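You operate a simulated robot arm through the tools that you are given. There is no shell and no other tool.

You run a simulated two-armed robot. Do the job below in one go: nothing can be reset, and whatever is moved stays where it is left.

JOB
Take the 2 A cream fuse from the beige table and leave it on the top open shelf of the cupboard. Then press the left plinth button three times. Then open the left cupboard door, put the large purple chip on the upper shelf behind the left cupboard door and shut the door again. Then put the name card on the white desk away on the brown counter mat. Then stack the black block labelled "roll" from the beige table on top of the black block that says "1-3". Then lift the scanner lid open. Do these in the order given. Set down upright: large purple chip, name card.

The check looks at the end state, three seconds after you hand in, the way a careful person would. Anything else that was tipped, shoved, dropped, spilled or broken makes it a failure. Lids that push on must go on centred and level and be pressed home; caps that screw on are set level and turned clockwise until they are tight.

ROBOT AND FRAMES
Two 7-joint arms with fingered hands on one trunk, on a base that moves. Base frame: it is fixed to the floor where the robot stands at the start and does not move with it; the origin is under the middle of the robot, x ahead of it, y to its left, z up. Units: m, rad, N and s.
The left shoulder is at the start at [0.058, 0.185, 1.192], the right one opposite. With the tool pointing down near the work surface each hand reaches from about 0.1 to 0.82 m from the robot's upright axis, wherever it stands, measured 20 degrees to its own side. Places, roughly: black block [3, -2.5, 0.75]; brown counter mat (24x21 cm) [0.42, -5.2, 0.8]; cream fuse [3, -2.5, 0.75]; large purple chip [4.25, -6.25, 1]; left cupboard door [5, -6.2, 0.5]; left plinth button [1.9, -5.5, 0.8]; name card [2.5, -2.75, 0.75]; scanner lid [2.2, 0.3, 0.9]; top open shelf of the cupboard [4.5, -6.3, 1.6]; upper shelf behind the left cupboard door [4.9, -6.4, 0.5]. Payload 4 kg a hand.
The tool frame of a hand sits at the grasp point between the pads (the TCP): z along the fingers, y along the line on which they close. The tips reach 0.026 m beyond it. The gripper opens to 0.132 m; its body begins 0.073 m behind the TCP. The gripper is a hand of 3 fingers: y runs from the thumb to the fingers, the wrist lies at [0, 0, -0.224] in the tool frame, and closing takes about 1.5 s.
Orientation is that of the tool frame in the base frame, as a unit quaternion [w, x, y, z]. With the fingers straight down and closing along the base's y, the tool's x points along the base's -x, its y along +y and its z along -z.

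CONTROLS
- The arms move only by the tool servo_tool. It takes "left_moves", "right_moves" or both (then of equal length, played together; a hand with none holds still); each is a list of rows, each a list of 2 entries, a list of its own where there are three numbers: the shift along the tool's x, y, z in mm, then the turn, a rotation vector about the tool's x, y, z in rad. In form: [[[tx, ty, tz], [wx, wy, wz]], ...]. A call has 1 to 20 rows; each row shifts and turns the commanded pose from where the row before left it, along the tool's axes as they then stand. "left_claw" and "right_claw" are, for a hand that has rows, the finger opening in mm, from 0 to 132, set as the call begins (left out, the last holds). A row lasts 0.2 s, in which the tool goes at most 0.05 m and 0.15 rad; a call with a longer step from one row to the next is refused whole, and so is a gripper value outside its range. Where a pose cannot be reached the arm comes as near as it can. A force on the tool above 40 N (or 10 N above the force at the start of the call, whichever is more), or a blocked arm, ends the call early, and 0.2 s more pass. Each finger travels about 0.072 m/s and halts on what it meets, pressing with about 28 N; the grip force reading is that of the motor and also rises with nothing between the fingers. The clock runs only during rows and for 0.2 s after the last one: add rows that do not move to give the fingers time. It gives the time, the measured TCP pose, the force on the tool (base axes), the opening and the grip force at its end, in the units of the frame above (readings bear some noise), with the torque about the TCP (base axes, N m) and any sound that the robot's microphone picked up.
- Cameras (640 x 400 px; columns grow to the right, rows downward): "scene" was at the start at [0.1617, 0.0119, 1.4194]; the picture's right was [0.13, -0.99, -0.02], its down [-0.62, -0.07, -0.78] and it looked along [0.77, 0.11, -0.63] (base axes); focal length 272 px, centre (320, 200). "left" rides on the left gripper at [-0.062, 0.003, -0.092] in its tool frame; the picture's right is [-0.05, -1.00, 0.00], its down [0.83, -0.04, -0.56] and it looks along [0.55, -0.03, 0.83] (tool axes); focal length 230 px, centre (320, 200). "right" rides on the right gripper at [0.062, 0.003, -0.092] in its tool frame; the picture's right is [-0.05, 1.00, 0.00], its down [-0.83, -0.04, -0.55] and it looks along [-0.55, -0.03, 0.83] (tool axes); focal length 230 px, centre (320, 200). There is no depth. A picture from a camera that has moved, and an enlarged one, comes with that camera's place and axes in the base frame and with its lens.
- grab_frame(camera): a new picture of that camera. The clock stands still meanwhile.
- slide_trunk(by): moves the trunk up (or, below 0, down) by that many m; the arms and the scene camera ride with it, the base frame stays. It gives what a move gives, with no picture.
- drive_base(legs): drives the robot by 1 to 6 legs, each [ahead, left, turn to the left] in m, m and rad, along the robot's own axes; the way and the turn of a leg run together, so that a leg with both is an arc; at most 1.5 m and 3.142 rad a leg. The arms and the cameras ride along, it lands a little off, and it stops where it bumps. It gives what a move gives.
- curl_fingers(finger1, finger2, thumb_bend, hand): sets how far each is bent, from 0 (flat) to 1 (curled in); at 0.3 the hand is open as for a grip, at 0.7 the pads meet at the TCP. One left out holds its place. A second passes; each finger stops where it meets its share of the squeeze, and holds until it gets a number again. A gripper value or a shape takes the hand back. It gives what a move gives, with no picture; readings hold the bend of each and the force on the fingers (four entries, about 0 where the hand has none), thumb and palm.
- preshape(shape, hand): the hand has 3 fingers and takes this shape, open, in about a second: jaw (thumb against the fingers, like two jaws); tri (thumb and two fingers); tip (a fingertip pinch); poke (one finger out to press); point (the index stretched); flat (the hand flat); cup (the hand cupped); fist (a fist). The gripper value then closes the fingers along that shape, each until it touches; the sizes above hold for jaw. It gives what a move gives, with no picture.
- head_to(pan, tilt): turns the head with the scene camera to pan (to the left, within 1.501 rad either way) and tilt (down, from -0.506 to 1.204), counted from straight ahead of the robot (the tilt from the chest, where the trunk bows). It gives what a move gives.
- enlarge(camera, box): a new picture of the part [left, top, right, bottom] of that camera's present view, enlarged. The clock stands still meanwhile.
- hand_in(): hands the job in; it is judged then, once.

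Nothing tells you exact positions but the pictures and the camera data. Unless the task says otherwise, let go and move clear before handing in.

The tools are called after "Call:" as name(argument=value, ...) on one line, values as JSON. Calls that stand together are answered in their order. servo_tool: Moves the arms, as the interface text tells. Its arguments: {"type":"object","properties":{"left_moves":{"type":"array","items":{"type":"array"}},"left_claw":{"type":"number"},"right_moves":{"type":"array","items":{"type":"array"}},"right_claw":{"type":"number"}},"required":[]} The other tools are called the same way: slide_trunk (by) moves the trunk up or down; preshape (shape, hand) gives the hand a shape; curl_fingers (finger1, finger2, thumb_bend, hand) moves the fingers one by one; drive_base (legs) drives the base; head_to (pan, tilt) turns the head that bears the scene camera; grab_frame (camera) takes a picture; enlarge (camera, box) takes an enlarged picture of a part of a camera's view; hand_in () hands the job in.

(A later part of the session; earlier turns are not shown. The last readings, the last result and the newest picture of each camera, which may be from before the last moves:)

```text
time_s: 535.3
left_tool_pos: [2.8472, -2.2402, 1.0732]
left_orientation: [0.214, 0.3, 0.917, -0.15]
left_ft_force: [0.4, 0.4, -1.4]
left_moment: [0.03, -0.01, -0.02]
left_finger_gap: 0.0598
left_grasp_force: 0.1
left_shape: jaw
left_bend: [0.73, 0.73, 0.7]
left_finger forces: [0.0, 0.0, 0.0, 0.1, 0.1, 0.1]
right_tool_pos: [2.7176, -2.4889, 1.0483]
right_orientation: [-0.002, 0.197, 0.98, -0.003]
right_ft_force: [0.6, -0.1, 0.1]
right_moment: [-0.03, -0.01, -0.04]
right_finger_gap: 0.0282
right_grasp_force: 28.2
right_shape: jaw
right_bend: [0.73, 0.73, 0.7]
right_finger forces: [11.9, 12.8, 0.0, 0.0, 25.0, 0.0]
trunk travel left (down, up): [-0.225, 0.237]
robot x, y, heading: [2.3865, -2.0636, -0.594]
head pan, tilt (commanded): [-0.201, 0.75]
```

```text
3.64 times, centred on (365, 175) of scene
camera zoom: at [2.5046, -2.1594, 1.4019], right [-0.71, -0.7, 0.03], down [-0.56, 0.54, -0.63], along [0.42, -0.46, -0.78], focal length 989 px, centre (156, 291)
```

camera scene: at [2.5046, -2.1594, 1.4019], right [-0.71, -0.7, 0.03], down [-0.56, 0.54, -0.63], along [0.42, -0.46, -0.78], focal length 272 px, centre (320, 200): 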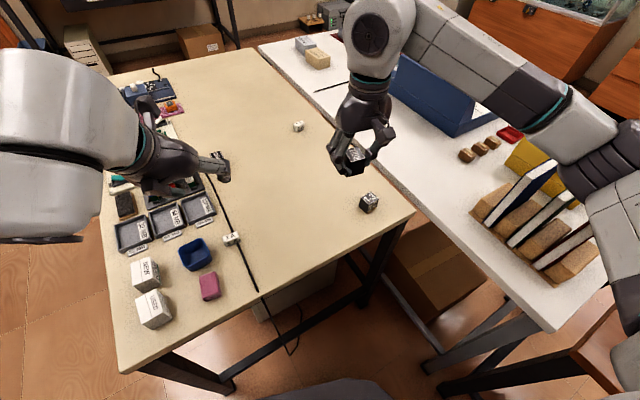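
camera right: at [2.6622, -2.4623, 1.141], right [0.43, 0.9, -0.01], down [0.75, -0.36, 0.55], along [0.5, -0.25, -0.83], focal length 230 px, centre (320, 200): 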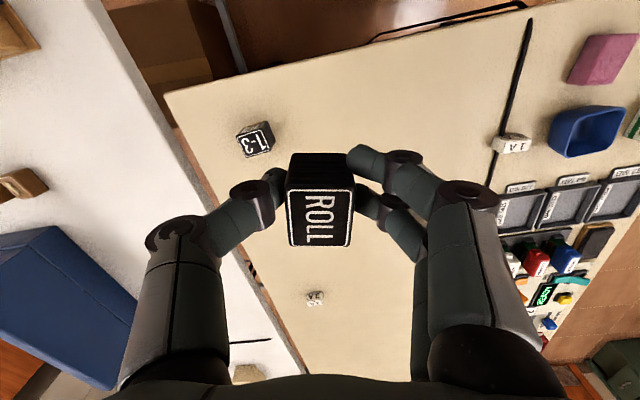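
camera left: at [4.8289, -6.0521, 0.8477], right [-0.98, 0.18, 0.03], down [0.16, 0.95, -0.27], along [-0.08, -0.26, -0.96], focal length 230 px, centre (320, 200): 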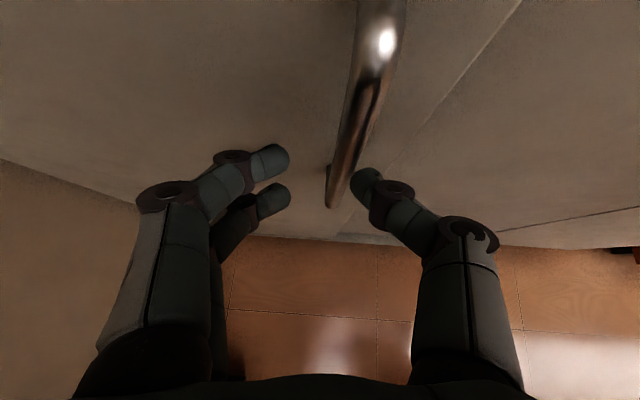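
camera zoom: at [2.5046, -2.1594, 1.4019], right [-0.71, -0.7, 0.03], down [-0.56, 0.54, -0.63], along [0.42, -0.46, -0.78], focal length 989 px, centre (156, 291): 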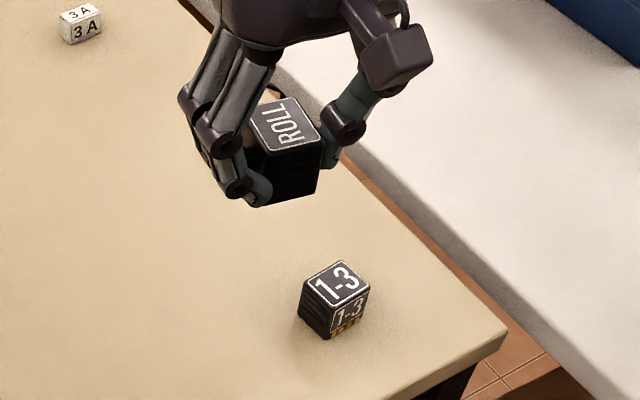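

The "1-3" block's centre is at about (2.7215, −2.594), top at z≈0.838, turned ~−0.2 rad to the held block. I'll bring ROLL over it, aligned, at z≈0.93.

Call:
servo_tool(right_moves=[[[-12, -33, 0], [0, 0, 0]], [[-12, -33, 0], [0, 0, 0]], [[-11.5, -32, 0], [0, 0, 0]], [[0, 0, 0], [0, 0, -0.1]], [[0, 0, 0], [0, 0, -0.105]], [[0, 0, 40], [0, 0, 0]], [[0, 0, 40], [0, 0, 0]], [[0, 0, 38], [0, 0, 0]], [[0, 0, 0], [0, 0, 0]]])

Call:
enlarge(camera="scene", box=[310, 120, 430, 240])

Call:
grab_frame(camera="right")

```text
time_s: 537.3
left_tool_pos: [2.8473, -2.24, 1.073]
left_orientation: [0.214, 0.301, 0.917, -0.15]
left_ft_force: [-0.1, 0.3, 0.1]
left_moment: [0.0, 0.02, 0.01]
left_finger_gap: 0.0599
left_grasp_force: 0.0
left_shape: jaw
left_bend: [0.73, 0.73, 0.7]
left_finger forces: [0.0, 0.0, 0.0, 0.0, 0.0, 0.1]
right_tool_pos: [2.7107, -2.5933, 0.9318]
right_orientation: [-0.001, 0.095, 0.995, -0.004]
right_ft_force: [-0.2, 0.8, 0.5]
right_moment: [0.02, 0.0, 0.02]
right_finger_gap: 0.0278
right_grasp_force: 27.9
right_shape: jaw
right_bend: [0.73, 0.73, 0.7]
right_finger forces: [12.0, 12.9, 0.0, 0.0, 25.0, 0.0]
trunk travel left (down, up): [-0.225, 0.237]
robot x, y, heading: [2.3883, -2.0627, -0.598]
head pan, tilt (commanded): [-0.201, 0.75]
```

```text
3.33 times, centred on (370, 180) of scene
camera zoom: at [2.5044, -2.1591, 1.402], right [-0.71, -0.7, 0.03], down [-0.56, 0.54, -0.63], along [0.42, -0.46, -0.78], focal length 907 px, centre (153, 267)
```

zoom: 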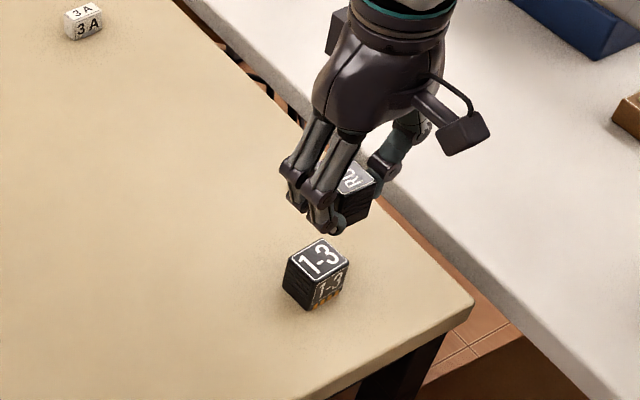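

```text
taken
camera right: at [2.6522, -2.5784, 1.0248], right [0.24, 0.97, -0.01], down [0.81, -0.2, 0.55], along [0.54, -0.14, -0.83], focal length 230 px, centre (320, 200)
```

right: 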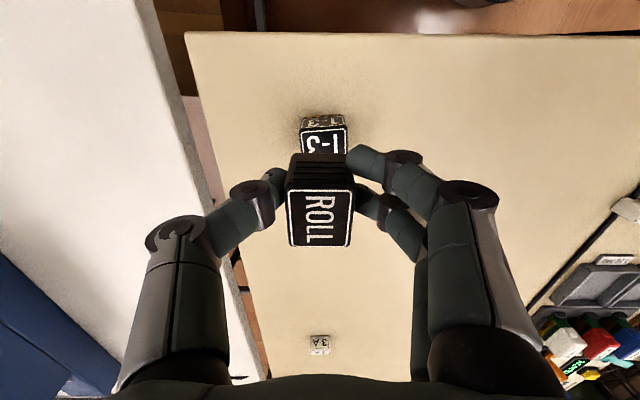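

ROLL sits right above "1-3" within ~2 mm. Lowering 46 mm, then slowly to contact.

Call:
servo_tool(right_moves=[[[0, 1, 20], [0, 0, -0.04]], [[0, 0.5, 16], [0, 0, 0]], [[0, 0, 10], [0, 0, 0]], [[0, 0, 0], [0, 0, 0]]])

Call:
enlarge(camera="scene", box=[320, 150, 420, 230])

Call:
enlarge(camera="right", box=[240, 90, 400, 260])

```text
time_s: 538.3
left_tool_pos: [2.8476, -2.2409, 1.0748]
left_orientation: [0.214, 0.3, 0.917, -0.15]
left_ft_force: [0.6, 0.2, 0.2]
left_moment: [0.0, 0.01, 0.01]
left_finger_gap: 0.0599
left_grasp_force: 0.0
left_shape: jaw
left_bend: [0.73, 0.73, 0.7]
left_finger forces: [0.0, 0.0, 0.0, 0.0, 0.1, 0.0]
right_tool_pos: [2.7116, -2.5931, 0.8855]
right_orientation: [-0.002, 0.075, 0.997, -0.003]
right_ft_force: [0.4, -0.1, -0.1]
right_moment: [0.05, -0.03, 0.0]
right_finger_gap: 0.0282
right_grasp_force: 27.6
right_shape: jaw
right_bend: [0.73, 0.73, 0.7]
right_finger forces: [12.0, 12.9, 0.0, 0.0, 24.9, 0.0]
trunk travel left (down, up): [-0.225, 0.237]
robot x, y, heading: [2.3898, -2.0611, -0.596]
head pan, tilt (commanded): [-0.201, 0.75]
```

```text
5.00 times, centred on (370, 190) of scene
camera zoom: at [2.5045, -2.1593, 1.4019], right [-0.71, -0.7, 0.03], down [-0.56, 0.54, -0.63], along [0.42, -0.46, -0.78], focal length 1360 px, centre (70, 250)
```

zoom: 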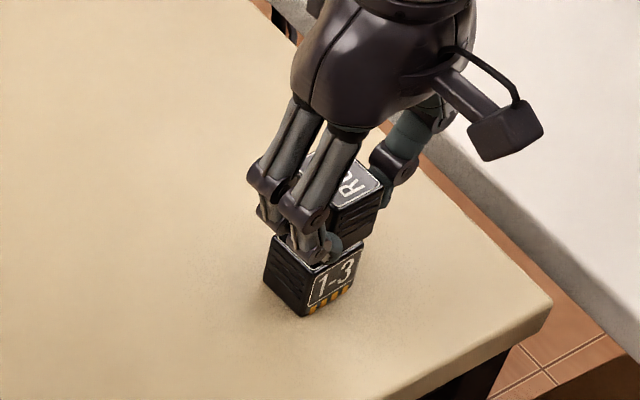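

```text
2.35 times, centred on (320, 175) of right
camera zoom: at [2.6518, -2.5803, 0.9783], right [0.2, 0.98, -0.01], down [0.82, -0.16, 0.55], along [0.54, -0.12, -0.83], focal length 541 px, centre (320, 259)
```

zoom: 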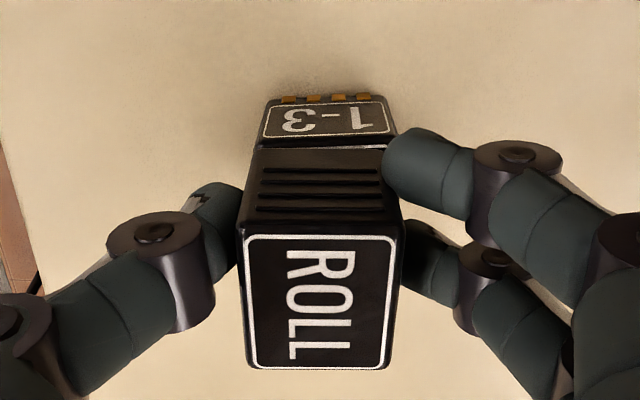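

Nearly there; the close view says ROLL should go ~3 mm in +y. Correct and lower in 2 mm steps to contact.

Call:
servo_tool(right_moves=[[[0, 3, 0], [0, 0, 0]], [[0, 0, 3], [0, 0, 0]], [[0, 0, 2], [0, 0, 0]], [[0, 0, 2], [0, 0, 0]], [[0, 0, 1.5], [0, 0, 0]], [[0, 0, 1.5], [0, 0, 0]], [[0, 0, 0], [0, 0, 0]]])

Call:
enlarge(camera="right", box=[240, 90, 400, 260])

```text
time_s: 539.9
left_tool_pos: [2.8478, -2.2409, 1.0754]
left_orientation: [0.214, 0.301, 0.917, -0.15]
left_ft_force: [1.5, 0.4, -0.3]
left_moment: [0.02, 0.01, -0.01]
left_finger_gap: 0.0598
left_grasp_force: 0.1
left_shape: jaw
left_bend: [0.73, 0.73, 0.7]
left_finger forces: [0.1, 0.0, 0.0, 0.0, 0.0, 0.1]
right_tool_pos: [2.7125, -2.5898, 0.8767]
right_orientation: [-0.001, 0.075, 0.997, -0.004]
right_ft_force: [-1.1, 0.1, 5.8]
right_moment: [-0.01, -0.05, 0.0]
right_finger_gap: 0.0285
right_grasp_force: 27.7
right_shape: jaw
right_bend: [0.73, 0.73, 0.7]
right_finger forces: [12.5, 13.5, 0.1, 0.0, 26.7, 0.1]
trunk travel left (down, up): [-0.225, 0.237]
robot x, y, heading: [2.3858, -2.0628, -0.595]
head pan, tilt (commanded): [-0.201, 0.75]
```

```text
2.35 times, centred on (320, 175) of right
camera zoom: at [2.6519, -2.577, 0.9688], right [0.2, 0.98, -0.01], down [0.82, -0.16, 0.55], along [0.54, -0.12, -0.83], focal length 541 px, centre (320, 259)
```

zoom: 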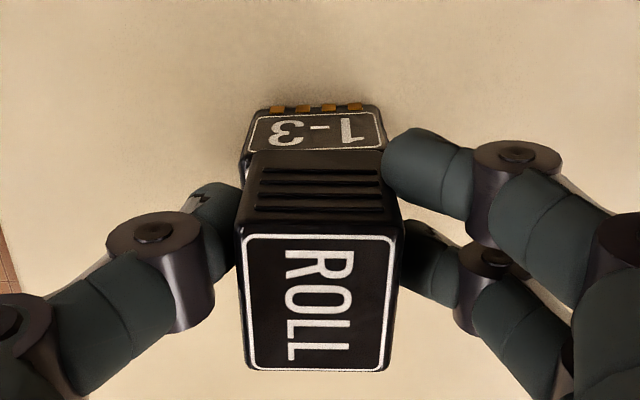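

Contact at 6 N and the two blocks line up well. Opening the fingers and checking.

Call:
servo_tool(right_moves=[[[0, 0, 0], [0, 0, 0]], [[0, 0, 0], [0, 0, 0]], [[0, 0, 0], [0, 0, 0]], [[0, 0, 0], [0, 0, 0]]], right_claw=62)

Call:
enlarge(camera="right", box=[240, 90, 400, 260])

Call:
enlarge(camera="scene", box=[320, 150, 420, 230])

```text
time_s: 540.9
left_tool_pos: [2.8479, -2.2398, 1.0732]
left_orientation: [0.214, 0.301, 0.917, -0.149]
left_ft_force: [-0.3, -0.8, -0.6]
left_moment: [0.03, -0.03, 0.01]
left_finger_gap: 0.06
left_grasp_force: 0.0
left_shape: jaw
left_bend: [0.73, 0.73, 0.7]
left_finger forces: [0.0, 0.1, 0.1, 0.0, 0.0, 0.0]
right_tool_pos: [2.7128, -2.5901, 0.8738]
right_orientation: [-0.002, 0.075, 0.997, -0.004]
right_ft_force: [0.1, 0.3, 0.5]
right_moment: [-0.01, -0.03, 0.0]
right_finger_gap: 0.0617
right_grasp_force: 0.0
right_shape: jaw
right_bend: [0.73, 0.73, 0.7]
right_finger forces: [0.0, 0.1, 0.1, 0.0, 0.0, 0.0]
trunk travel left (down, up): [-0.225, 0.237]
robot x, y, heading: [2.3906, -2.0606, -0.596]
head pan, tilt (commanded): [-0.201, 0.75]
```

```text
2.35 times, centred on (320, 175) of right
camera zoom: at [2.6522, -2.5771, 0.9679], right [0.2, 0.98, -0.01], down [0.82, -0.16, 0.55], along [0.54, -0.12, -0.83], focal length 541 px, centre (320, 259)
```

zoom: 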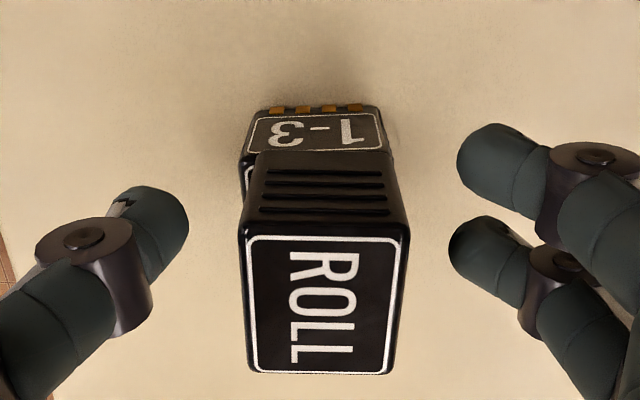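

```text
5.00 times, centred on (370, 190) of scene
camera zoom: at [2.5046, -2.1594, 1.4019], right [-0.71, -0.7, 0.03], down [-0.56, 0.54, -0.63], along [0.42, -0.46, -0.78], focal length 1360 px, centre (70, 250)
```

zoom: 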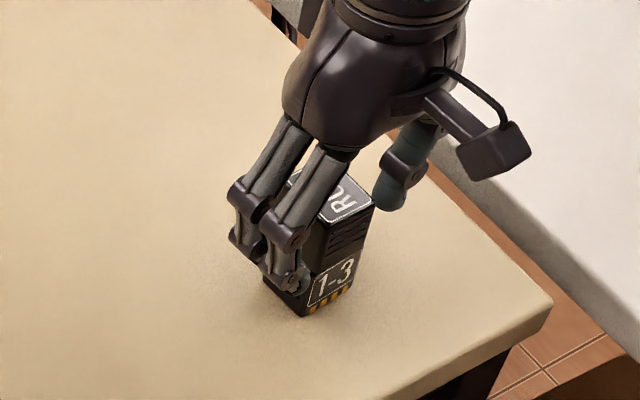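

The stack stands. Raising the hand straight up and checking the result.

Call:
servo_tool(right_moves=[[[0, 0, -10], [0, 0, 0]], [[0, 0, -20], [0, 0, 0]], [[0, 0, -35], [0, 0, 0]], [[0, 0, -40], [0, 0, 0]], [[0, 0, -40], [0, 0, 0]], [[0, 0, -35], [0, 0, 0]], [[40, 30, 0], [0, 0, 0]], [[40, 30, 0], [0, 0, 0]], [[0, 0, 0], [0, 0, 0]]])

Call:
enlarge(camera="scene", box=[310, 130, 430, 240])

```text
time_s: 542.9
left_tool_pos: [2.8479, -2.2403, 1.0735]
left_orientation: [0.213, 0.3, 0.917, -0.151]
left_ft_force: [-0.6, 1.5, 0.6]
left_moment: [-0.04, 0.06, 0.02]
left_finger_gap: 0.0599
left_grasp_force: 0.1
left_shape: jaw
left_bend: [0.73, 0.73, 0.7]
left_finger forces: [0.1, 0.0, 0.0, 0.0, 0.0, 0.0]
right_tool_pos: [2.6434, -2.5174, 1.0562]
right_orientation: [-0.003, 0.075, 0.997, -0.003]
right_ft_force: [0.0, -1.0, 0.1]
right_moment: [0.03, 0.0, -0.01]
right_finger_gap: 0.0618
right_grasp_force: 0.1
right_shape: jaw
right_bend: [0.73, 0.73, 0.7]
right_finger forces: [0.0, 0.1, 0.0, 0.0, 0.0, 0.0]
trunk travel left (down, up): [-0.225, 0.237]
robot x, y, heading: [2.388, -2.0624, -0.596]
head pan, tilt (commanded): [-0.201, 0.75]
```

```text
3.64 times, centred on (370, 185) of scene
camera zoom: at [2.5054, -2.1598, 1.4017], right [-0.71, -0.7, 0.03], down [-0.56, 0.54, -0.63], along [0.42, -0.46, -0.78], focal length 989 px, centre (138, 254)
```

zoom: 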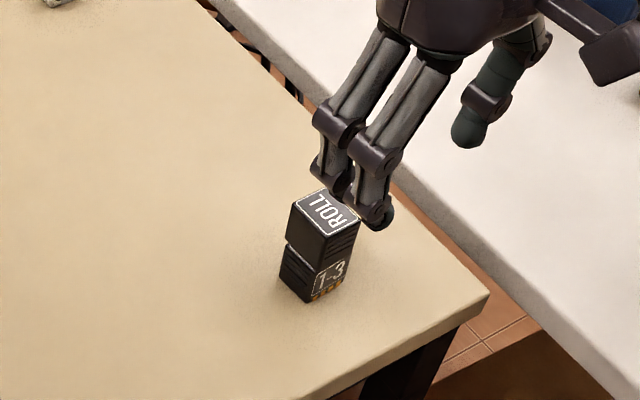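

The stack is neat. Last job: the scanner lid. I'll leave the pocket and turn toward the bench with the scanner near (2.2, 0.3).

Call:
drive_base(legs=[[-0.6, 0.95, 0], [0, 0, 1.0], [0, 0, 0.85]])

Call:
head_to(pan=0.3, tilt=0.5)

Call:
grab_frame(camera="scene")

```text
time_s: 553.4
left_tool_pos: [2.4913, -0.4439, 1.0739]
left_orientation: [0.249, -0.545, 0.797, 0.077]
left_ft_force: [0.2, -0.3, -0.4]
left_moment: [0.0, 0.0, 0.0]
left_finger_gap: 0.0602
left_grasp_force: 0.1
left_shape: jaw
left_bend: [0.73, 0.73, 0.7]
left_finger forces: [0.0, 0.1, 0.1, 0.0, 0.1, 0.0]
right_tool_pos: [2.8124, -0.5688, 1.0567]
right_orientation: [-0.001, 0.746, -0.666, 0.004]
right_ft_force: [-0.1, -0.1, -1.1]
right_moment: [0.02, -0.02, -0.01]
right_finger_gap: 0.0615
right_grasp_force: 0.0
right_shape: jaw
right_bend: [0.73, 0.73, 0.7]
right_finger forces: [0.0, 0.0, 0.0, 0.1, 0.0, 0.0]
trunk travel left (down, up): [-0.225, 0.237]
robot x, y, heading: [2.4371, -0.9349, 1.238]
head pan, tilt (commanded): [-0.201, 0.75]
```

```text
time_s: 554.3
left_tool_pos: [2.4914, -0.4431, 1.0745]
left_orientation: [0.249, -0.545, 0.797, 0.078]
left_ft_force: [0.0, -0.8, -0.2]
left_moment: [-0.01, 0.03, 0.01]
left_finger_gap: 0.0601
left_grasp_force: 0.1
left_shape: jaw
left_bend: [0.73, 0.73, 0.7]
left_finger forces: [0.0, 0.1, 0.0, 0.0, 0.0, 0.0]
right_tool_pos: [2.8126, -0.5691, 1.0577]
right_orientation: [-0.002, 0.746, -0.666, 0.004]
right_ft_force: [-0.1, -1.0, -0.3]
right_moment: [-0.01, 0.02, -0.02]
right_finger_gap: 0.0615
right_grasp_force: 0.0
right_shape: jaw
right_bend: [0.73, 0.73, 0.7]
right_finger forces: [0.0, 0.1, 0.0, 0.1, 0.0, 0.0]
trunk travel left (down, up): [-0.225, 0.237]
robot x, y, heading: [2.4398, -0.9282, 1.236]
head pan, tilt (commanded): [0.3, 0.499]
```

```text
taken
camera scene: at [2.4655, -0.7739, 1.4228], right [1.0, -0.04, -0.04], down [-0.06, -0.59, -0.8], along [0.0, 0.8, -0.59], focal length 272 px, centre (320, 200)
```

scene: 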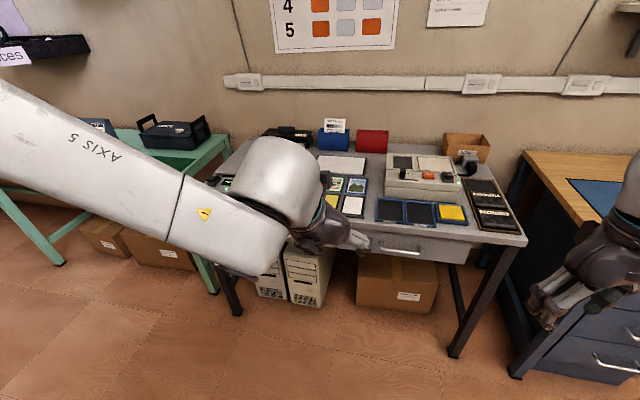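

I see a grey table with various devices; the left arm hides part. I'll enlarge.

Call:
enlarge(camera="scene", box=[200, 100, 400, 240])

Call:
enlarge(camera="scene", box=[340, 110, 540, 240])

```text
2.86 times, centred on (300, 170) of scene
camera zoom: at [2.4655, -0.7739, 1.4228], right [1.0, -0.04, -0.04], down [-0.06, -0.59, -0.8], along [0.0, 0.8, -0.59], focal length 777 px, centre (377, 286)
```

zoom: 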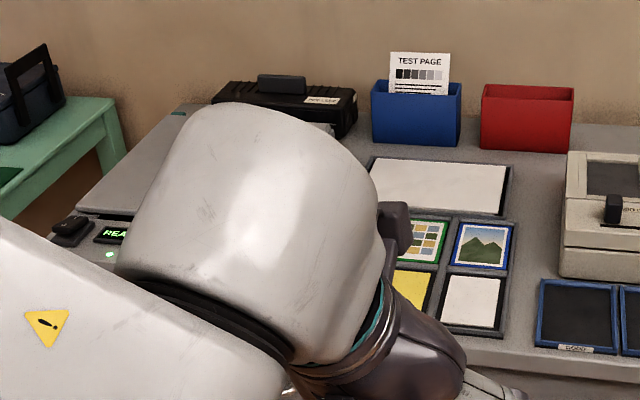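

```text
3.08 times, centred on (440, 175) of scene
camera zoom: at [2.4655, -0.7739, 1.4228], right [1.0, -0.04, -0.04], down [-0.06, -0.59, -0.8], along [0.0, 0.8, -0.59], focal length 837 px, centre (-49, 277)
```

zoom: 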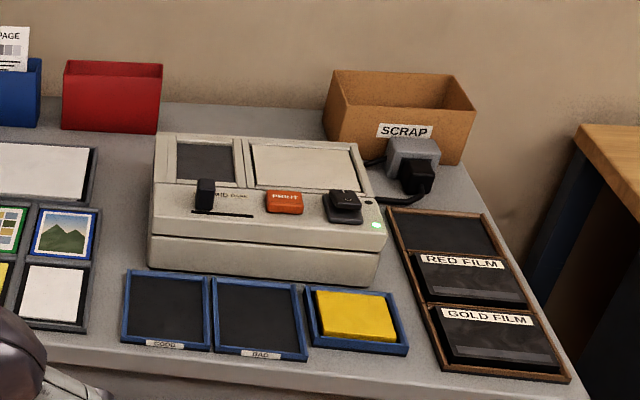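

The scanner is at the left part of that table, hidden by my left arm. I'll move left and look from another angle.

Call:
drive_base(legs=[[0, 0.6, 0]])

Call:
head_to(pan=-0.4, tilt=0.5)

Call:
grab_frame(camera="scene")

Call:
enlarge(camera="scene", box=[120, 90, 380, 250])

```text
time_s: 557.6
left_tool_pos: [1.9227, -0.2509, 1.0749]
left_orientation: [0.249, -0.55, 0.793, 0.08]
left_ft_force: [-0.6, 0.1, 0.1]
left_moment: [-0.01, 0.02, 0.0]
left_finger_gap: 0.0598
left_grasp_force: 0.0
left_shape: jaw
left_bend: [0.73, 0.73, 0.7]
left_finger forces: [0.0, 0.0, 0.0, 0.0, 0.1, 0.0]
right_tool_pos: [2.2447, -0.3741, 1.0567]
right_orientation: [-0.001, 0.749, -0.663, 0.003]
right_ft_force: [0.2, -0.3, 0.1]
right_moment: [0.03, 0.0, -0.02]
right_finger_gap: 0.0614
right_grasp_force: 0.1
right_shape: jaw
right_bend: [0.73, 0.73, 0.7]
right_finger forces: [0.0, 0.0, 0.0, 0.0, 0.0, 0.0]
trunk travel left (down, up): [-0.225, 0.237]
robot x, y, heading: [1.8754, -0.742, 1.251]
head pan, tilt (commanded): [0.3, 0.499]
```

```text
time_s: 558.7
left_tool_pos: [1.9225, -0.252, 1.0732]
left_orientation: [0.249, -0.549, 0.794, 0.079]
left_ft_force: [0.5, 0.3, 0.5]
left_moment: [-0.02, -0.01, 0.01]
left_finger_gap: 0.0599
left_grasp_force: 0.1
left_shape: jaw
left_bend: [0.73, 0.73, 0.7]
left_finger forces: [0.0, 0.0, 0.1, 0.1, 0.0, 0.0]
right_tool_pos: [2.2447, -0.3746, 1.0562]
right_orientation: [-0.001, 0.75, -0.662, 0.003]
right_ft_force: [0.5, 0.7, 0.3]
right_moment: [-0.01, 0.02, 0.0]
right_finger_gap: 0.0616
right_grasp_force: 0.2
right_shape: jaw
right_bend: [0.73, 0.73, 0.7]
right_finger forces: [0.1, 0.0, 0.0, 0.1, 0.1, 0.1]
trunk travel left (down, up): [-0.225, 0.237]
robot x, y, heading: [1.8711, -0.7406, 1.25]
head pan, tilt (commanded): [-0.4, 0.499]
```

```text
taken
camera scene: at [1.9583, -0.6052, 1.4233], right [0.75, -0.66, 0.06], down [-0.35, -0.48, -0.81], along [0.55, 0.59, -0.59], focal length 272 px, centre (320, 200)
```

scene: 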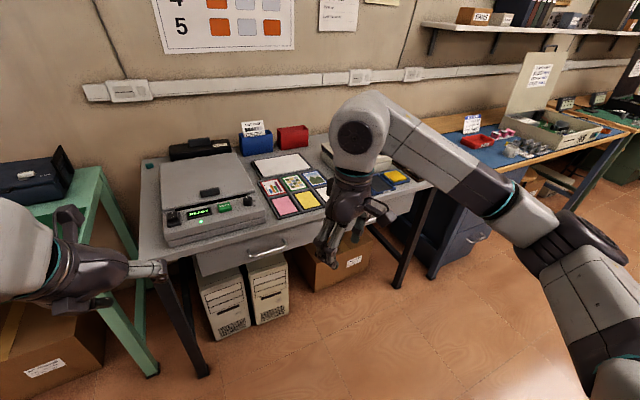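

```text
2.46 times, centred on (250, 170) of scene
camera zoom: at [1.9583, -0.6052, 1.4233], right [0.75, -0.66, 0.06], down [-0.35, -0.48, -0.81], along [0.55, 0.59, -0.59], focal length 670 px, centre (492, 274)
```

zoom: 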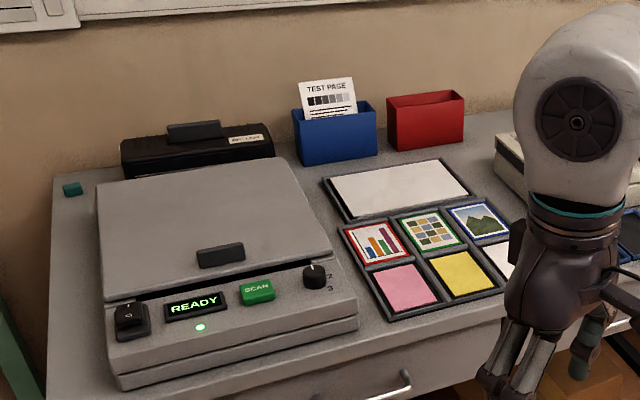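

The scanner is the grey flatbed at the left of the table: lid ~27×30 cm, dark handle on its top near the front at about (2.19, 0.17), hinge at the back. Before approaching, I'll try to get the left hand out of the way (up and left).

Call:
servo_tool(left_moves=[[[-20, 0, -25], [0, -0.05, 0]], [[-20, 0, -25], [0, -0.05, 0]], [[-20, 0, -25], [0, -0.05, 0]], [[-20, 0, -25], [0, -0.05, 0]], [[0, 0, 0], [0, 0, 0]]])

Call:
servo_tool(left_moves=[[[0, 30, 0], [0, 0, 0]], [[0, 30, 0], [0, 0, 0]], [[0, 30, 0], [0, 0, 0]], [[0, 30, 0], [0, 0, 0]], [[0, 0, 0], [0, 0, 0]]])

Call:
head_to(pan=0.2, tilt=0.4)

Call:
grab_frame(camera="scene")

```text
time_s: 559.9
left_tool_pos: [1.9301, -0.246, 1.1745]
left_orientation: [0.329, -0.54, 0.762, 0.136]
left_ft_force: [0.5, 0.6, 0.0]
left_moment: [-0.01, 0.01, 0.02]
left_finger_gap: 0.0597
left_grasp_force: 0.0
left_shape: jaw
left_bend: [0.73, 0.73, 0.7]
left_finger forces: [0.0, 0.0, 0.1, 0.0, 0.0, 0.2]
left hand out of reach, approached as far as the arm can: row 1, 2, 3, 4
right_tool_pos: [2.2453, -0.3742, 1.0559]
right_orientation: [-0.001, 0.749, -0.662, 0.004]
right_ft_force: [-1.2, 0.3, 0.4]
right_moment: [0.01, 0.05, -0.02]
right_finger_gap: 0.0613
right_grasp_force: 0.1
right_shape: jaw
right_bend: [0.73, 0.73, 0.7]
right_finger forces: [0.0, 0.0, 0.1, 0.1, 0.0, 0.0]
trunk travel left (down, up): [-0.225, 0.237]
robot x, y, heading: [1.8725, -0.7465, 1.25]
head pan, tilt (commanded): [-0.4, 0.499]
```

```text
time_s: 561.1
left_tool_pos: [1.9008, -0.2056, 1.1324]
left_orientation: [0.328, -0.54, 0.763, 0.135]
left_ft_force: [-0.1, 0.2, 0.9]
left_moment: [-0.02, 0.01, -0.02]
left_finger_gap: 0.0601
left_grasp_force: 0.2
left_shape: jaw
left_bend: [0.73, 0.73, 0.7]
left_finger forces: [0.1, 0.0, 0.0, 0.0, 0.0, 0.1]
left hand out of reach, approached as far as the arm can: row 1, 2, 3, 4
right_tool_pos: [2.2448, -0.3751, 1.0569]
right_orientation: [-0.002, 0.75, -0.662, 0.004]
right_ft_force: [0.6, 0.2, 0.2]
right_moment: [-0.01, 0.0, 0.01]
right_finger_gap: 0.0615
right_grasp_force: 0.0
right_shape: jaw
right_bend: [0.73, 0.73, 0.7]
right_finger forces: [0.0, 0.0, 0.0, 0.1, 0.1, 0.1]
trunk travel left (down, up): [-0.225, 0.237]
robot x, y, heading: [1.8748, -0.7439, 1.248]
head pan, tilt (commanded): [-0.4, 0.499]
```

```text
time_s: 562.1
left_tool_pos: [1.9005, -0.2051, 1.1325]
left_orientation: [0.328, -0.54, 0.763, 0.136]
left_ft_force: [0.2, 0.0, 0.2]
left_moment: [0.02, 0.01, 0.01]
left_finger_gap: 0.06
left_grasp_force: 0.0
left_shape: jaw
left_bend: [0.73, 0.73, 0.7]
left_finger forces: [0.0, 0.0, 0.0, 0.0, 0.0, 0.0]
right_tool_pos: [2.2434, -0.374, 1.0569]
right_orientation: [-0.001, 0.749, -0.662, 0.003]
right_ft_force: [-0.1, -0.1, 0.1]
right_moment: [-0.03, -0.03, -0.01]
right_finger_gap: 0.0615
right_grasp_force: 0.1
right_shape: jaw
right_bend: [0.73, 0.73, 0.7]
right_finger forces: [0.0, 0.1, 0.0, 0.1, 0.0, 0.0]
trunk travel left (down, up): [-0.225, 0.237]
robot x, y, heading: [1.8768, -0.7431, 1.246]
head pan, tilt (commanded): [0.201, 0.4]
```

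```text
taken
camera scene: at [1.91, -0.5805, 1.4313], right [0.99, -0.12, -0.03], down [-0.09, -0.51, -0.86], along [0.09, 0.85, -0.52], focal length 272 px, centre (320, 200)
```

scene: 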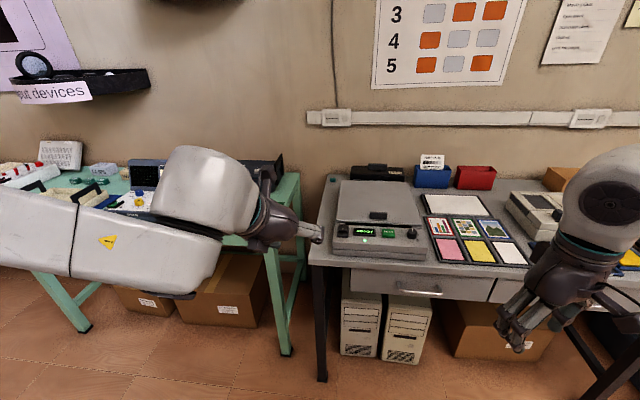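

The left hand is now higher; it will pass above the green bench end. I'll drive up diagonally to the scanner.

Call:
drive_base(legs=[[0.38, 0.2, 0]])

Call:
head_to(pan=-0.3, tilt=0.7)

Call:
grab_frame(camera="scene")

Call:
grab_frame(camera="right")

```text
time_s: 564.7
left_tool_pos: [1.8303, 0.2141, 1.1326]
left_orientation: [0.328, -0.539, 0.764, 0.134]
left_ft_force: [-0.6, -0.2, 0.1]
left_moment: [-0.03, -0.01, -0.04]
left_finger_gap: 0.06
left_grasp_force: 0.0
left_shape: jaw
left_bend: [0.73, 0.73, 0.7]
left_finger forces: [0.0, 0.0, 0.1, 0.0, 0.0, 0.0]
right_tool_pos: [2.174, 0.0446, 1.0558]
right_orientation: [-0.002, 0.749, -0.663, 0.004]
right_ft_force: [-0.3, 0.0, -0.3]
right_moment: [0.0, -0.03, 0.0]
right_finger_gap: 0.0614
right_grasp_force: 0.0
right_shape: jaw
right_bend: [0.73, 0.73, 0.7]
right_finger forces: [0.0, 0.0, 0.1, 0.0, 0.0, 0.0]
trunk travel left (down, up): [-0.225, 0.237]
robot x, y, heading: [1.8004, -0.3197, 1.249]
head pan, tilt (commanded): [0.201, 0.4]
```

```text
time_s: 565.7
left_tool_pos: [1.8297, 0.2148, 1.1316]
left_orientation: [0.328, -0.539, 0.764, 0.135]
left_ft_force: [1.0, 0.7, 0.3]
left_moment: [0.02, -0.03, -0.01]
left_finger_gap: 0.0599
left_grasp_force: 0.1
left_shape: jaw
left_bend: [0.73, 0.73, 0.7]
left_finger forces: [0.0, 0.1, 0.1, 0.0, 0.0, 0.0]
right_tool_pos: [2.1753, 0.0447, 1.0567]
right_orientation: [-0.002, 0.748, -0.664, 0.004]
right_ft_force: [-0.2, -0.1, -0.2]
right_moment: [0.01, -0.05, 0.0]
right_finger_gap: 0.0612
right_grasp_force: 0.0
right_shape: jaw
right_bend: [0.73, 0.73, 0.7]
right_finger forces: [0.1, 0.0, 0.0, 0.0, 0.0, 0.0]
trunk travel left (down, up): [-0.225, 0.237]
robot x, y, heading: [1.8046, -0.321, 1.248]
head pan, tilt (commanded): [-0.3, 0.7]
```

```text
taken
camera scene: at [1.8763, -0.1874, 1.4062], right [0.81, -0.58, 0.04], down [-0.41, -0.62, -0.67], along [0.41, 0.53, -0.74], focal length 272 px, centre (320, 200)
```

scene: 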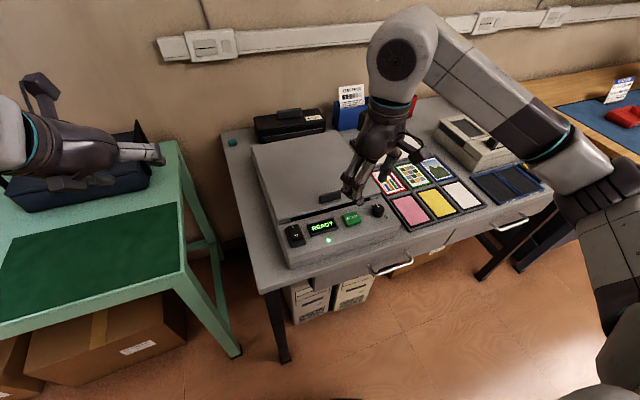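

```text
taken
camera right: at [2.1784, -0.0168, 1.1495], right [-1.0, -0.07, -0.01], down [-0.06, 0.83, 0.55], along [-0.03, 0.55, -0.83], focal length 230 px, centre (320, 200)
```

right: 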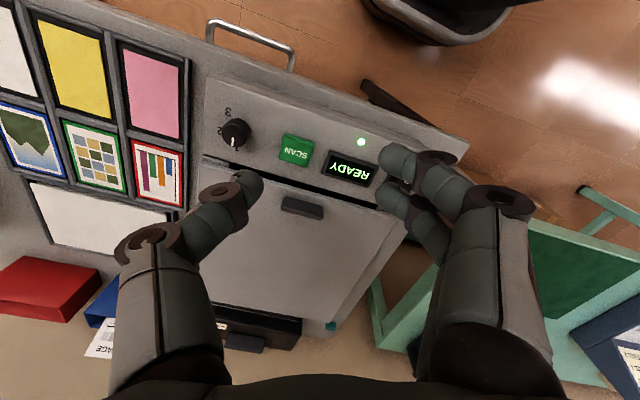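

The handle is visible in both views, at about (2.193, 0.172), top z≈0.89. I'll enlarge to see its shape.

Call:
enlarge(camera="right", box=[220, 140, 400, 280])

Call:
enlarge(camera="scene", box=[240, 120, 400, 270])

```text
2.86 times, centred on (310, 210) of right
camera zoom: at [2.1784, -0.0168, 1.1495], right [-1.0, -0.07, -0.01], down [-0.06, 0.83, 0.55], along [-0.03, 0.55, -0.83], focal length 657 px, centre (349, 171)
```

zoom: 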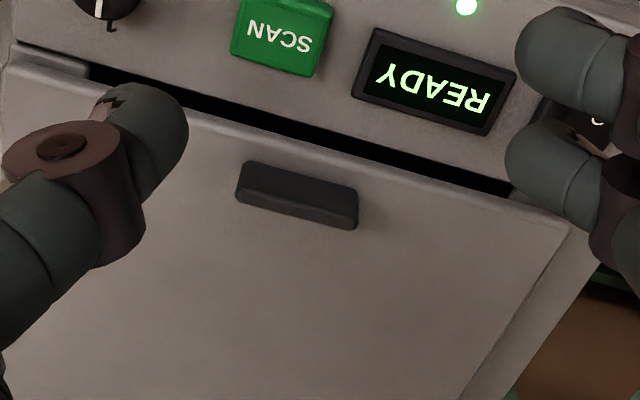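

```text
2.67 times, centred on (320, 195) of scene
camera zoom: at [1.8763, -0.1874, 1.4062], right [0.81, -0.58, 0.04], down [-0.41, -0.62, -0.67], along [0.41, 0.53, -0.74], focal length 725 px, centre (320, 213)
```

zoom: 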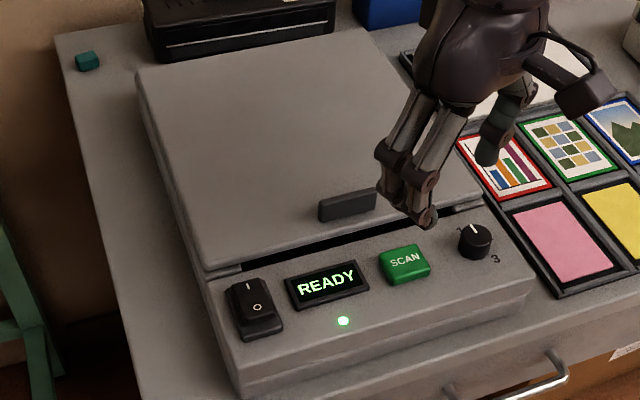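

The handle bar is ~57 mm long, running along the lid's width; centre about (2.194, 0.177), top ≈0.885. I'll bring the right hand over it with the fingers to close on its two ends, so it can pivot as the lid swings up.

Call:
servo_tool(right_moves=[[[-32, -9, 0], [0, 0, 0]], [[-32, -9, 0], [0, 0, 0]], [[-32, -9, 0], [0, 0, 0]], [[-33, -8, 0], [0, 0, 0]], [[0, 0, 0], [0, 0, 0.133]], [[0, 0, 0], [0, 0, 0.133]], [[0, 0, 0], [0, 0, 0.132]], [[0, 0, 40], [0, 0, 0]], [[0, 0, 40], [0, 0, 0]], [[0, 0, 30], [0, 0, 0]], [[0, 0, 0], [0, 0, 0]]], right_claw=90)

Call:
grab_frame(camera="right")

Call:
enlarge(camera="scene", box=[240, 120, 400, 270])

```text
time_s: 568.1
left_tool_pos: [1.83, 0.2137, 1.1327]
left_orientation: [0.328, -0.539, 0.764, 0.135]
left_ft_force: [0.2, 0.0, 0.6]
left_moment: [0.02, -0.01, 0.02]
left_finger_gap: 0.0599
left_grasp_force: 0.1
left_shape: jaw
left_bend: [0.73, 0.73, 0.7]
left_finger forces: [0.0, 0.0, 0.0, 0.0, 0.0, 0.1]
right_tool_pos: [2.1954, 0.176, 0.9463]
right_orientation: [0.002, -0.602, 0.798, -0.002]
right_ft_force: [-0.7, -0.4, -0.1]
right_moment: [-0.01, -0.01, 0.02]
right_finger_gap: 0.0893
right_grasp_force: 0.1
right_shape: jaw
right_bend: [0.69, 0.69, 0.66]
right_finger forces: [0.1, 0.0, 0.0, 0.0, 0.0, 0.1]
trunk travel left (down, up): [-0.225, 0.237]
robot x, y, heading: [1.8024, -0.3238, 1.248]
head pan, tilt (commanded): [-0.3, 0.7]
```

```text
taken
camera right: at [2.1747, 0.1175, 1.0394], right [-0.95, 0.32, -0.01], down [0.26, 0.79, 0.56], along [0.19, 0.52, -0.83], focal length 230 px, centre (320, 200)
```

right: 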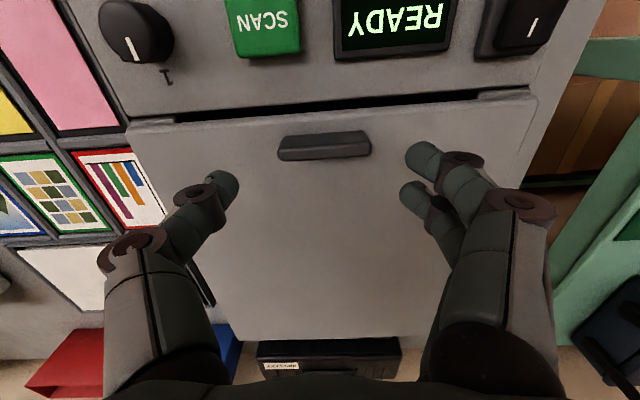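

```text
2.67 times, centred on (320, 195) of scene
camera zoom: at [1.8762, -0.1872, 1.4062], right [0.81, -0.58, 0.04], down [-0.41, -0.62, -0.67], along [0.42, 0.53, -0.74], focal length 725 px, centre (320, 213)
```

zoom: 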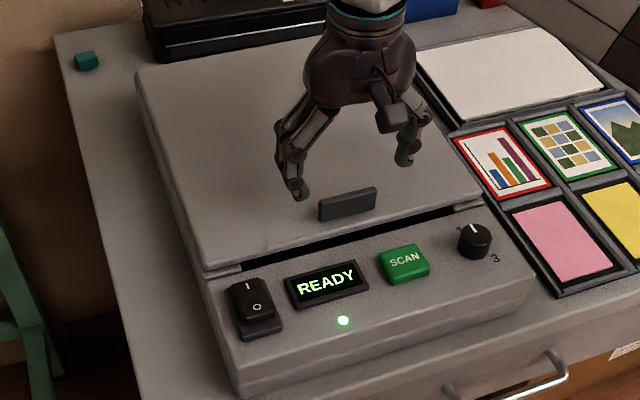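

Nearly centred (4 mm off). I'll correct and lower until the fingertips just touch the lid beside the handle.

Call:
servo_tool(right_moves=[[[4, 4, 0], [0, 0, -0.06]], [[0, 0, 15], [0, 0, 0]], [[0, 0, 15], [0, 0, 0]], [[0, 0, 8], [0, 0, 0]], [[0, 0, 3], [0, 0, 0]], [[0, 0, 3], [0, 0, 0]], [[0, 0, 0], [0, 0, 0]]])

Call:
grab_frame(camera="right")

Call:
enlarge(camera="scene", box=[280, 140, 400, 240])

```text
time_s: 569.7
left_tool_pos: [1.8308, 0.2141, 1.1318]
left_orientation: [0.329, -0.538, 0.764, 0.134]
left_ft_force: [0.9, 0.3, -0.5]
left_moment: [0.03, 0.0, 0.0]
left_finger_gap: 0.0601
left_grasp_force: 0.1
left_shape: jaw
left_bend: [0.73, 0.73, 0.7]
left_finger forces: [0.0, 0.0, 0.0, 0.0, 0.0, 0.1]
right_tool_pos: [2.1909, 0.175, 0.9034]
right_orientation: [0.002, -0.626, 0.78, -0.002]
right_ft_force: [0.9, 0.3, 3.9]
right_moment: [0.05, 0.16, -0.04]
right_finger_gap: 0.0897
right_grasp_force: 0.1
right_shape: jaw
right_bend: [0.69, 0.69, 0.66]
right_finger forces: [1.6, 1.9, 0.1, 0.1, 0.0, 0.0]
trunk travel left (down, up): [-0.225, 0.237]
robot x, y, heading: [1.8054, -0.3218, 1.247]
head pan, tilt (commanded): [-0.3, 0.7]
```

```text
taken
camera right: at [2.1736, 0.1151, 0.9957], right [-0.96, 0.27, -0.01], down [0.22, 0.8, 0.56], along [0.15, 0.53, -0.83], focal length 230 px, centre (320, 200)
```

right: 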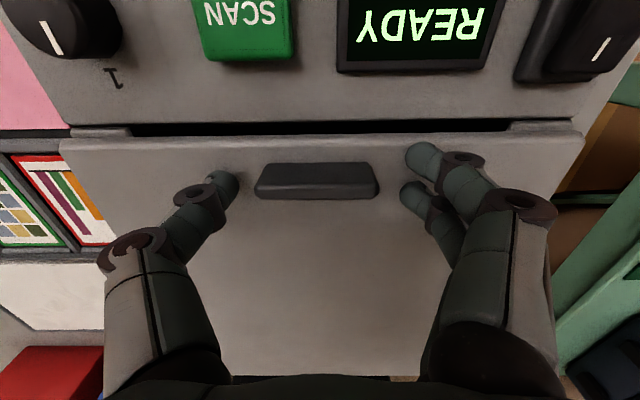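

```text
4.00 times, centred on (340, 190) of scene
camera zoom: at [1.8762, -0.1872, 1.4062], right [0.81, -0.58, 0.04], down [-0.41, -0.62, -0.67], along [0.42, 0.53, -0.74], focal length 1088 px, centre (240, 240)
```

zoom: 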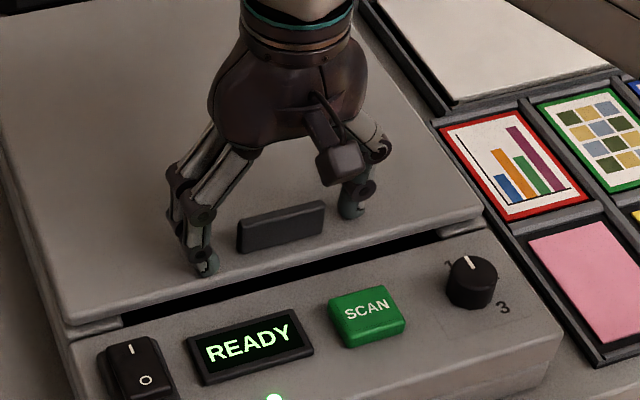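

The fingertips touch the lid top (z≈0.877) on both sides of the handle. I'll lift 3 mm and close on the handle's ends.

Call:
servo_tool(right_moves=[[[0, 0, -4], [0, 0, 0]], [[0, 0, 0], [0, 0, 0]], [[0, 0, 0], [0, 0, 0]], [[0, 0, 0], [0, 0, 0]], [[0, 0, 0], [0, 0, 0]], [[0, 0, 0], [0, 0, 0]]], right_claw=45)

Call:
grab_frame(camera="right")

```text
time_s: 571.1
left_tool_pos: [1.8333, 0.2133, 1.132]
left_orientation: [0.328, -0.539, 0.764, 0.136]
left_ft_force: [0.5, -0.4, 0.6]
left_moment: [0.01, -0.01, 0.0]
left_finger_gap: 0.0601
left_grasp_force: 0.0
left_shape: jaw
left_bend: [0.73, 0.73, 0.7]
left_finger forces: [0.1, 0.0, 0.0, 0.0, 0.0, 0.0]
right_tool_pos: [2.1948, 0.1716, 0.9065]
right_orientation: [0.002, -0.625, 0.78, -0.006]
right_ft_force: [18.2, -12.2, -0.7]
right_moment: [-0.13, -0.42, 0.45]
right_finger_gap: 0.0278
right_grasp_force: 27.7
right_shape: jaw
right_bend: [0.75, 0.7, 0.7]
right_finger forces: [14.7, 0.1, 0.0, 0.0, 29.0, 0.0]
trunk travel left (down, up): [-0.225, 0.237]
robot x, y, heading: [1.8064, -0.3224, 1.245]
head pan, tilt (commanded): [-0.3, 0.7]
```

```text
taken
camera right: at [2.1768, 0.1128, 0.9985], right [-0.96, 0.27, -0.01], down [0.22, 0.8, 0.55], along [0.16, 0.53, -0.83], focal length 230 px, centre (320, 200)
```

right: 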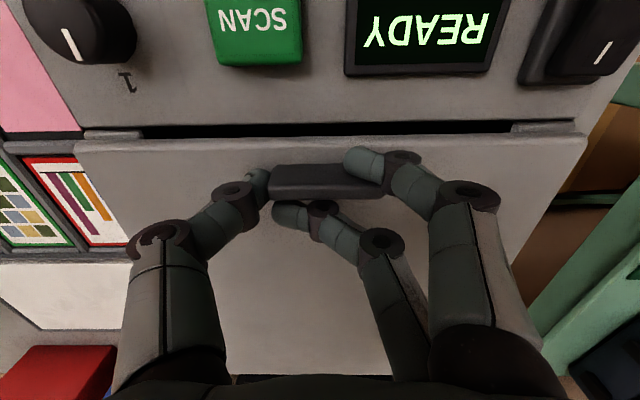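

One finger has slipped behind the handle. I'll swing just that finger (finger 2) out of the way, keeping thumb and finger 1 pinching the handle's ends.

Call:
curl_fingers(hand="right", finger2=0.3)

Call:
grab_frame(camera="right")

Call:
enlarge(camera="scene", box=[280, 140, 400, 240])

```text
time_s: 572.1
left_tool_pos: [1.8329, 0.2114, 1.1326]
left_orientation: [0.328, -0.538, 0.764, 0.135]
left_ft_force: [0.0, 0.4, 0.7]
left_moment: [-0.02, -0.02, -0.02]
left_finger_gap: 0.06
left_grasp_force: 0.0
left_shape: jaw
left_bend: [0.73, 0.73, 0.7]
left_finger forces: [0.0, 0.0, 0.0, 0.1, 0.0, 0.0]
right_tool_pos: [2.1931, 0.1725, 0.9054]
right_orientation: [0.001, -0.626, 0.78, -0.003]
right_ft_force: [21.0, -14.8, -0.9]
right_moment: [-0.2, -0.51, 0.43]
right_finger_gap: 0.0393
right_grasp_force: 22.9
right_shape: fingers
right_bend: [0.75, 0.3, 0.7]
right_finger forces: [14.9, 0.0, 0.1, 0.0, 31.5, 0.0]
trunk travel left (down, up): [-0.225, 0.237]
robot x, y, heading: [1.805, -0.3257, 1.245]
head pan, tilt (commanded): [-0.3, 0.7]
```

```text
taken
camera right: at [2.1756, 0.113, 0.9988], right [-0.96, 0.27, -0.01], down [0.22, 0.8, 0.55], along [0.15, 0.53, -0.83], focal length 230 px, centre (320, 200)
```

right: 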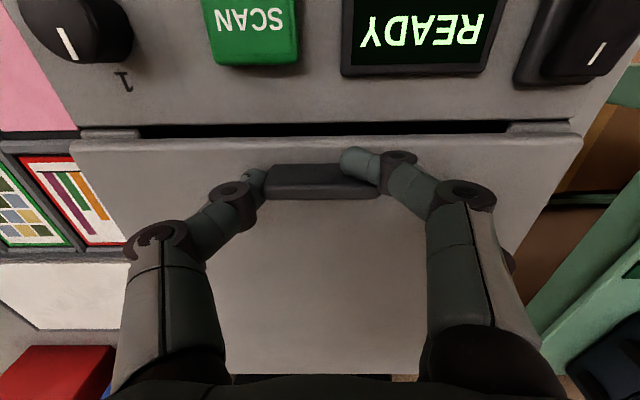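

```text
4.00 times, centred on (340, 190) of scene
camera zoom: at [1.8793, -0.189, 1.4061], right [0.81, -0.58, 0.04], down [-0.41, -0.62, -0.67], along [0.41, 0.53, -0.74], focal length 1088 px, centre (240, 240)
```

zoom: 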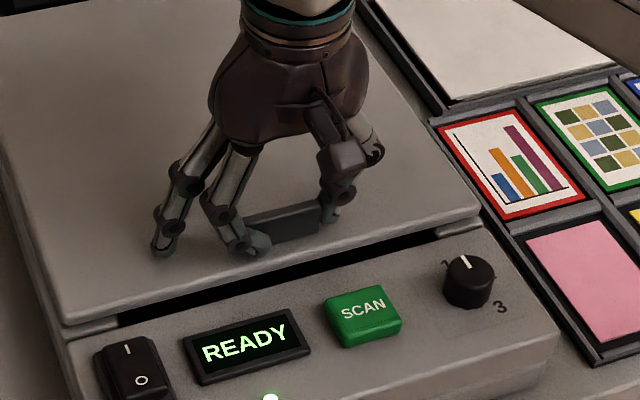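

Finger 1 catches only the front corner of the handle. I'll reopen these two slightly, shift the hand 5 mm away from me, and pinch again.

Call:
curl_fingers(hand="right", finger1=0.66, thumb_bend=0.62)

Call:
servo_tool(right_moves=[[[-5, -2, 0], [0, 0, 0]], [[0, 0, 0], [0, 0, 0]]])

Call:
grab_frame(camera="right")

```text
time_s: 573.1
left_tool_pos: [1.8301, 0.2116, 1.1324]
left_orientation: [0.329, -0.538, 0.764, 0.135]
left_ft_force: [0.1, -0.2, -0.3]
left_moment: [0.02, -0.02, -0.02]
left_finger_gap: 0.0599
left_grasp_force: 0.0
left_shape: jaw
left_bend: [0.73, 0.73, 0.7]
left_finger forces: [0.0, 0.2, 0.0, 0.0, 0.0, 0.0]
right_tool_pos: [2.1899, 0.1732, 0.9073]
right_orientation: [0.002, -0.626, 0.78, -0.001]
right_ft_force: [5.9, -10.5, 13.5]
right_moment: [-0.26, -0.41, 0.25]
right_finger_gap: 0.0412
right_grasp_force: 12.2
right_shape: fingers
right_bend: [0.66, 0.3, 0.58]
right_finger forces: [11.7, 0.0, 0.0, 0.0, 11.9, 0.1]
trunk travel left (down, up): [-0.225, 0.237]
robot x, y, heading: [1.8042, -0.3246, 1.245]
head pan, tilt (commanded): [-0.3, 0.7]
```

```text
time_s: 573.7
left_tool_pos: [1.8292, 0.2088, 1.1355]
left_orientation: [0.33, -0.538, 0.764, 0.135]
left_ft_force: [0.0, 0.0, 0.3]
left_moment: [-0.01, 0.01, -0.01]
left_finger_gap: 0.0601
left_grasp_force: 0.1
left_shape: jaw
left_bend: [0.73, 0.73, 0.7]
left_finger forces: [0.0, 0.1, 0.0, 0.1, 0.1, 0.0]
right_tool_pos: [2.1918, 0.173, 0.9076]
right_orientation: [0.001, -0.628, 0.779, -0.005]
right_ft_force: [-2.6, -30.4, 13.0]
right_moment: [-0.5, -0.12, 0.55]
right_finger_gap: 0.0409
right_grasp_force: 20.1
right_shape: fingers
right_bend: [0.66, 0.3, 0.58]
right_finger forces: [29.5, 0.0, 0.0, 0.1, 10.5, 0.0]
trunk travel left (down, up): [-0.225, 0.237]
robot x, y, heading: [1.8012, -0.3207, 1.249]
head pan, tilt (commanded): [-0.3, 0.7]
```

```text
taken
camera right: at [2.1748, 0.1139, 1.0011], right [-0.96, 0.26, -0.01], down [0.22, 0.81, 0.55], along [0.15, 0.53, -0.83], focal length 230 px, centre (320, 200)
```

right: 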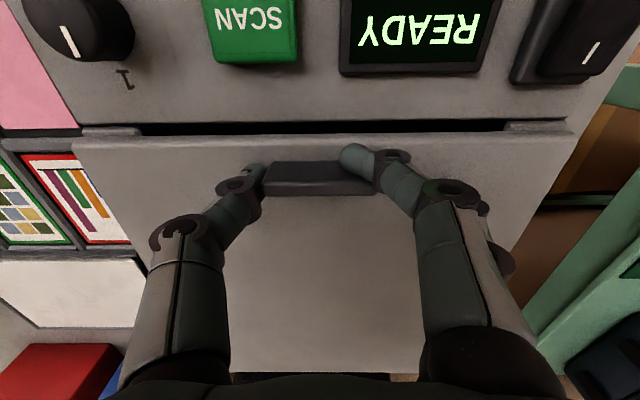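

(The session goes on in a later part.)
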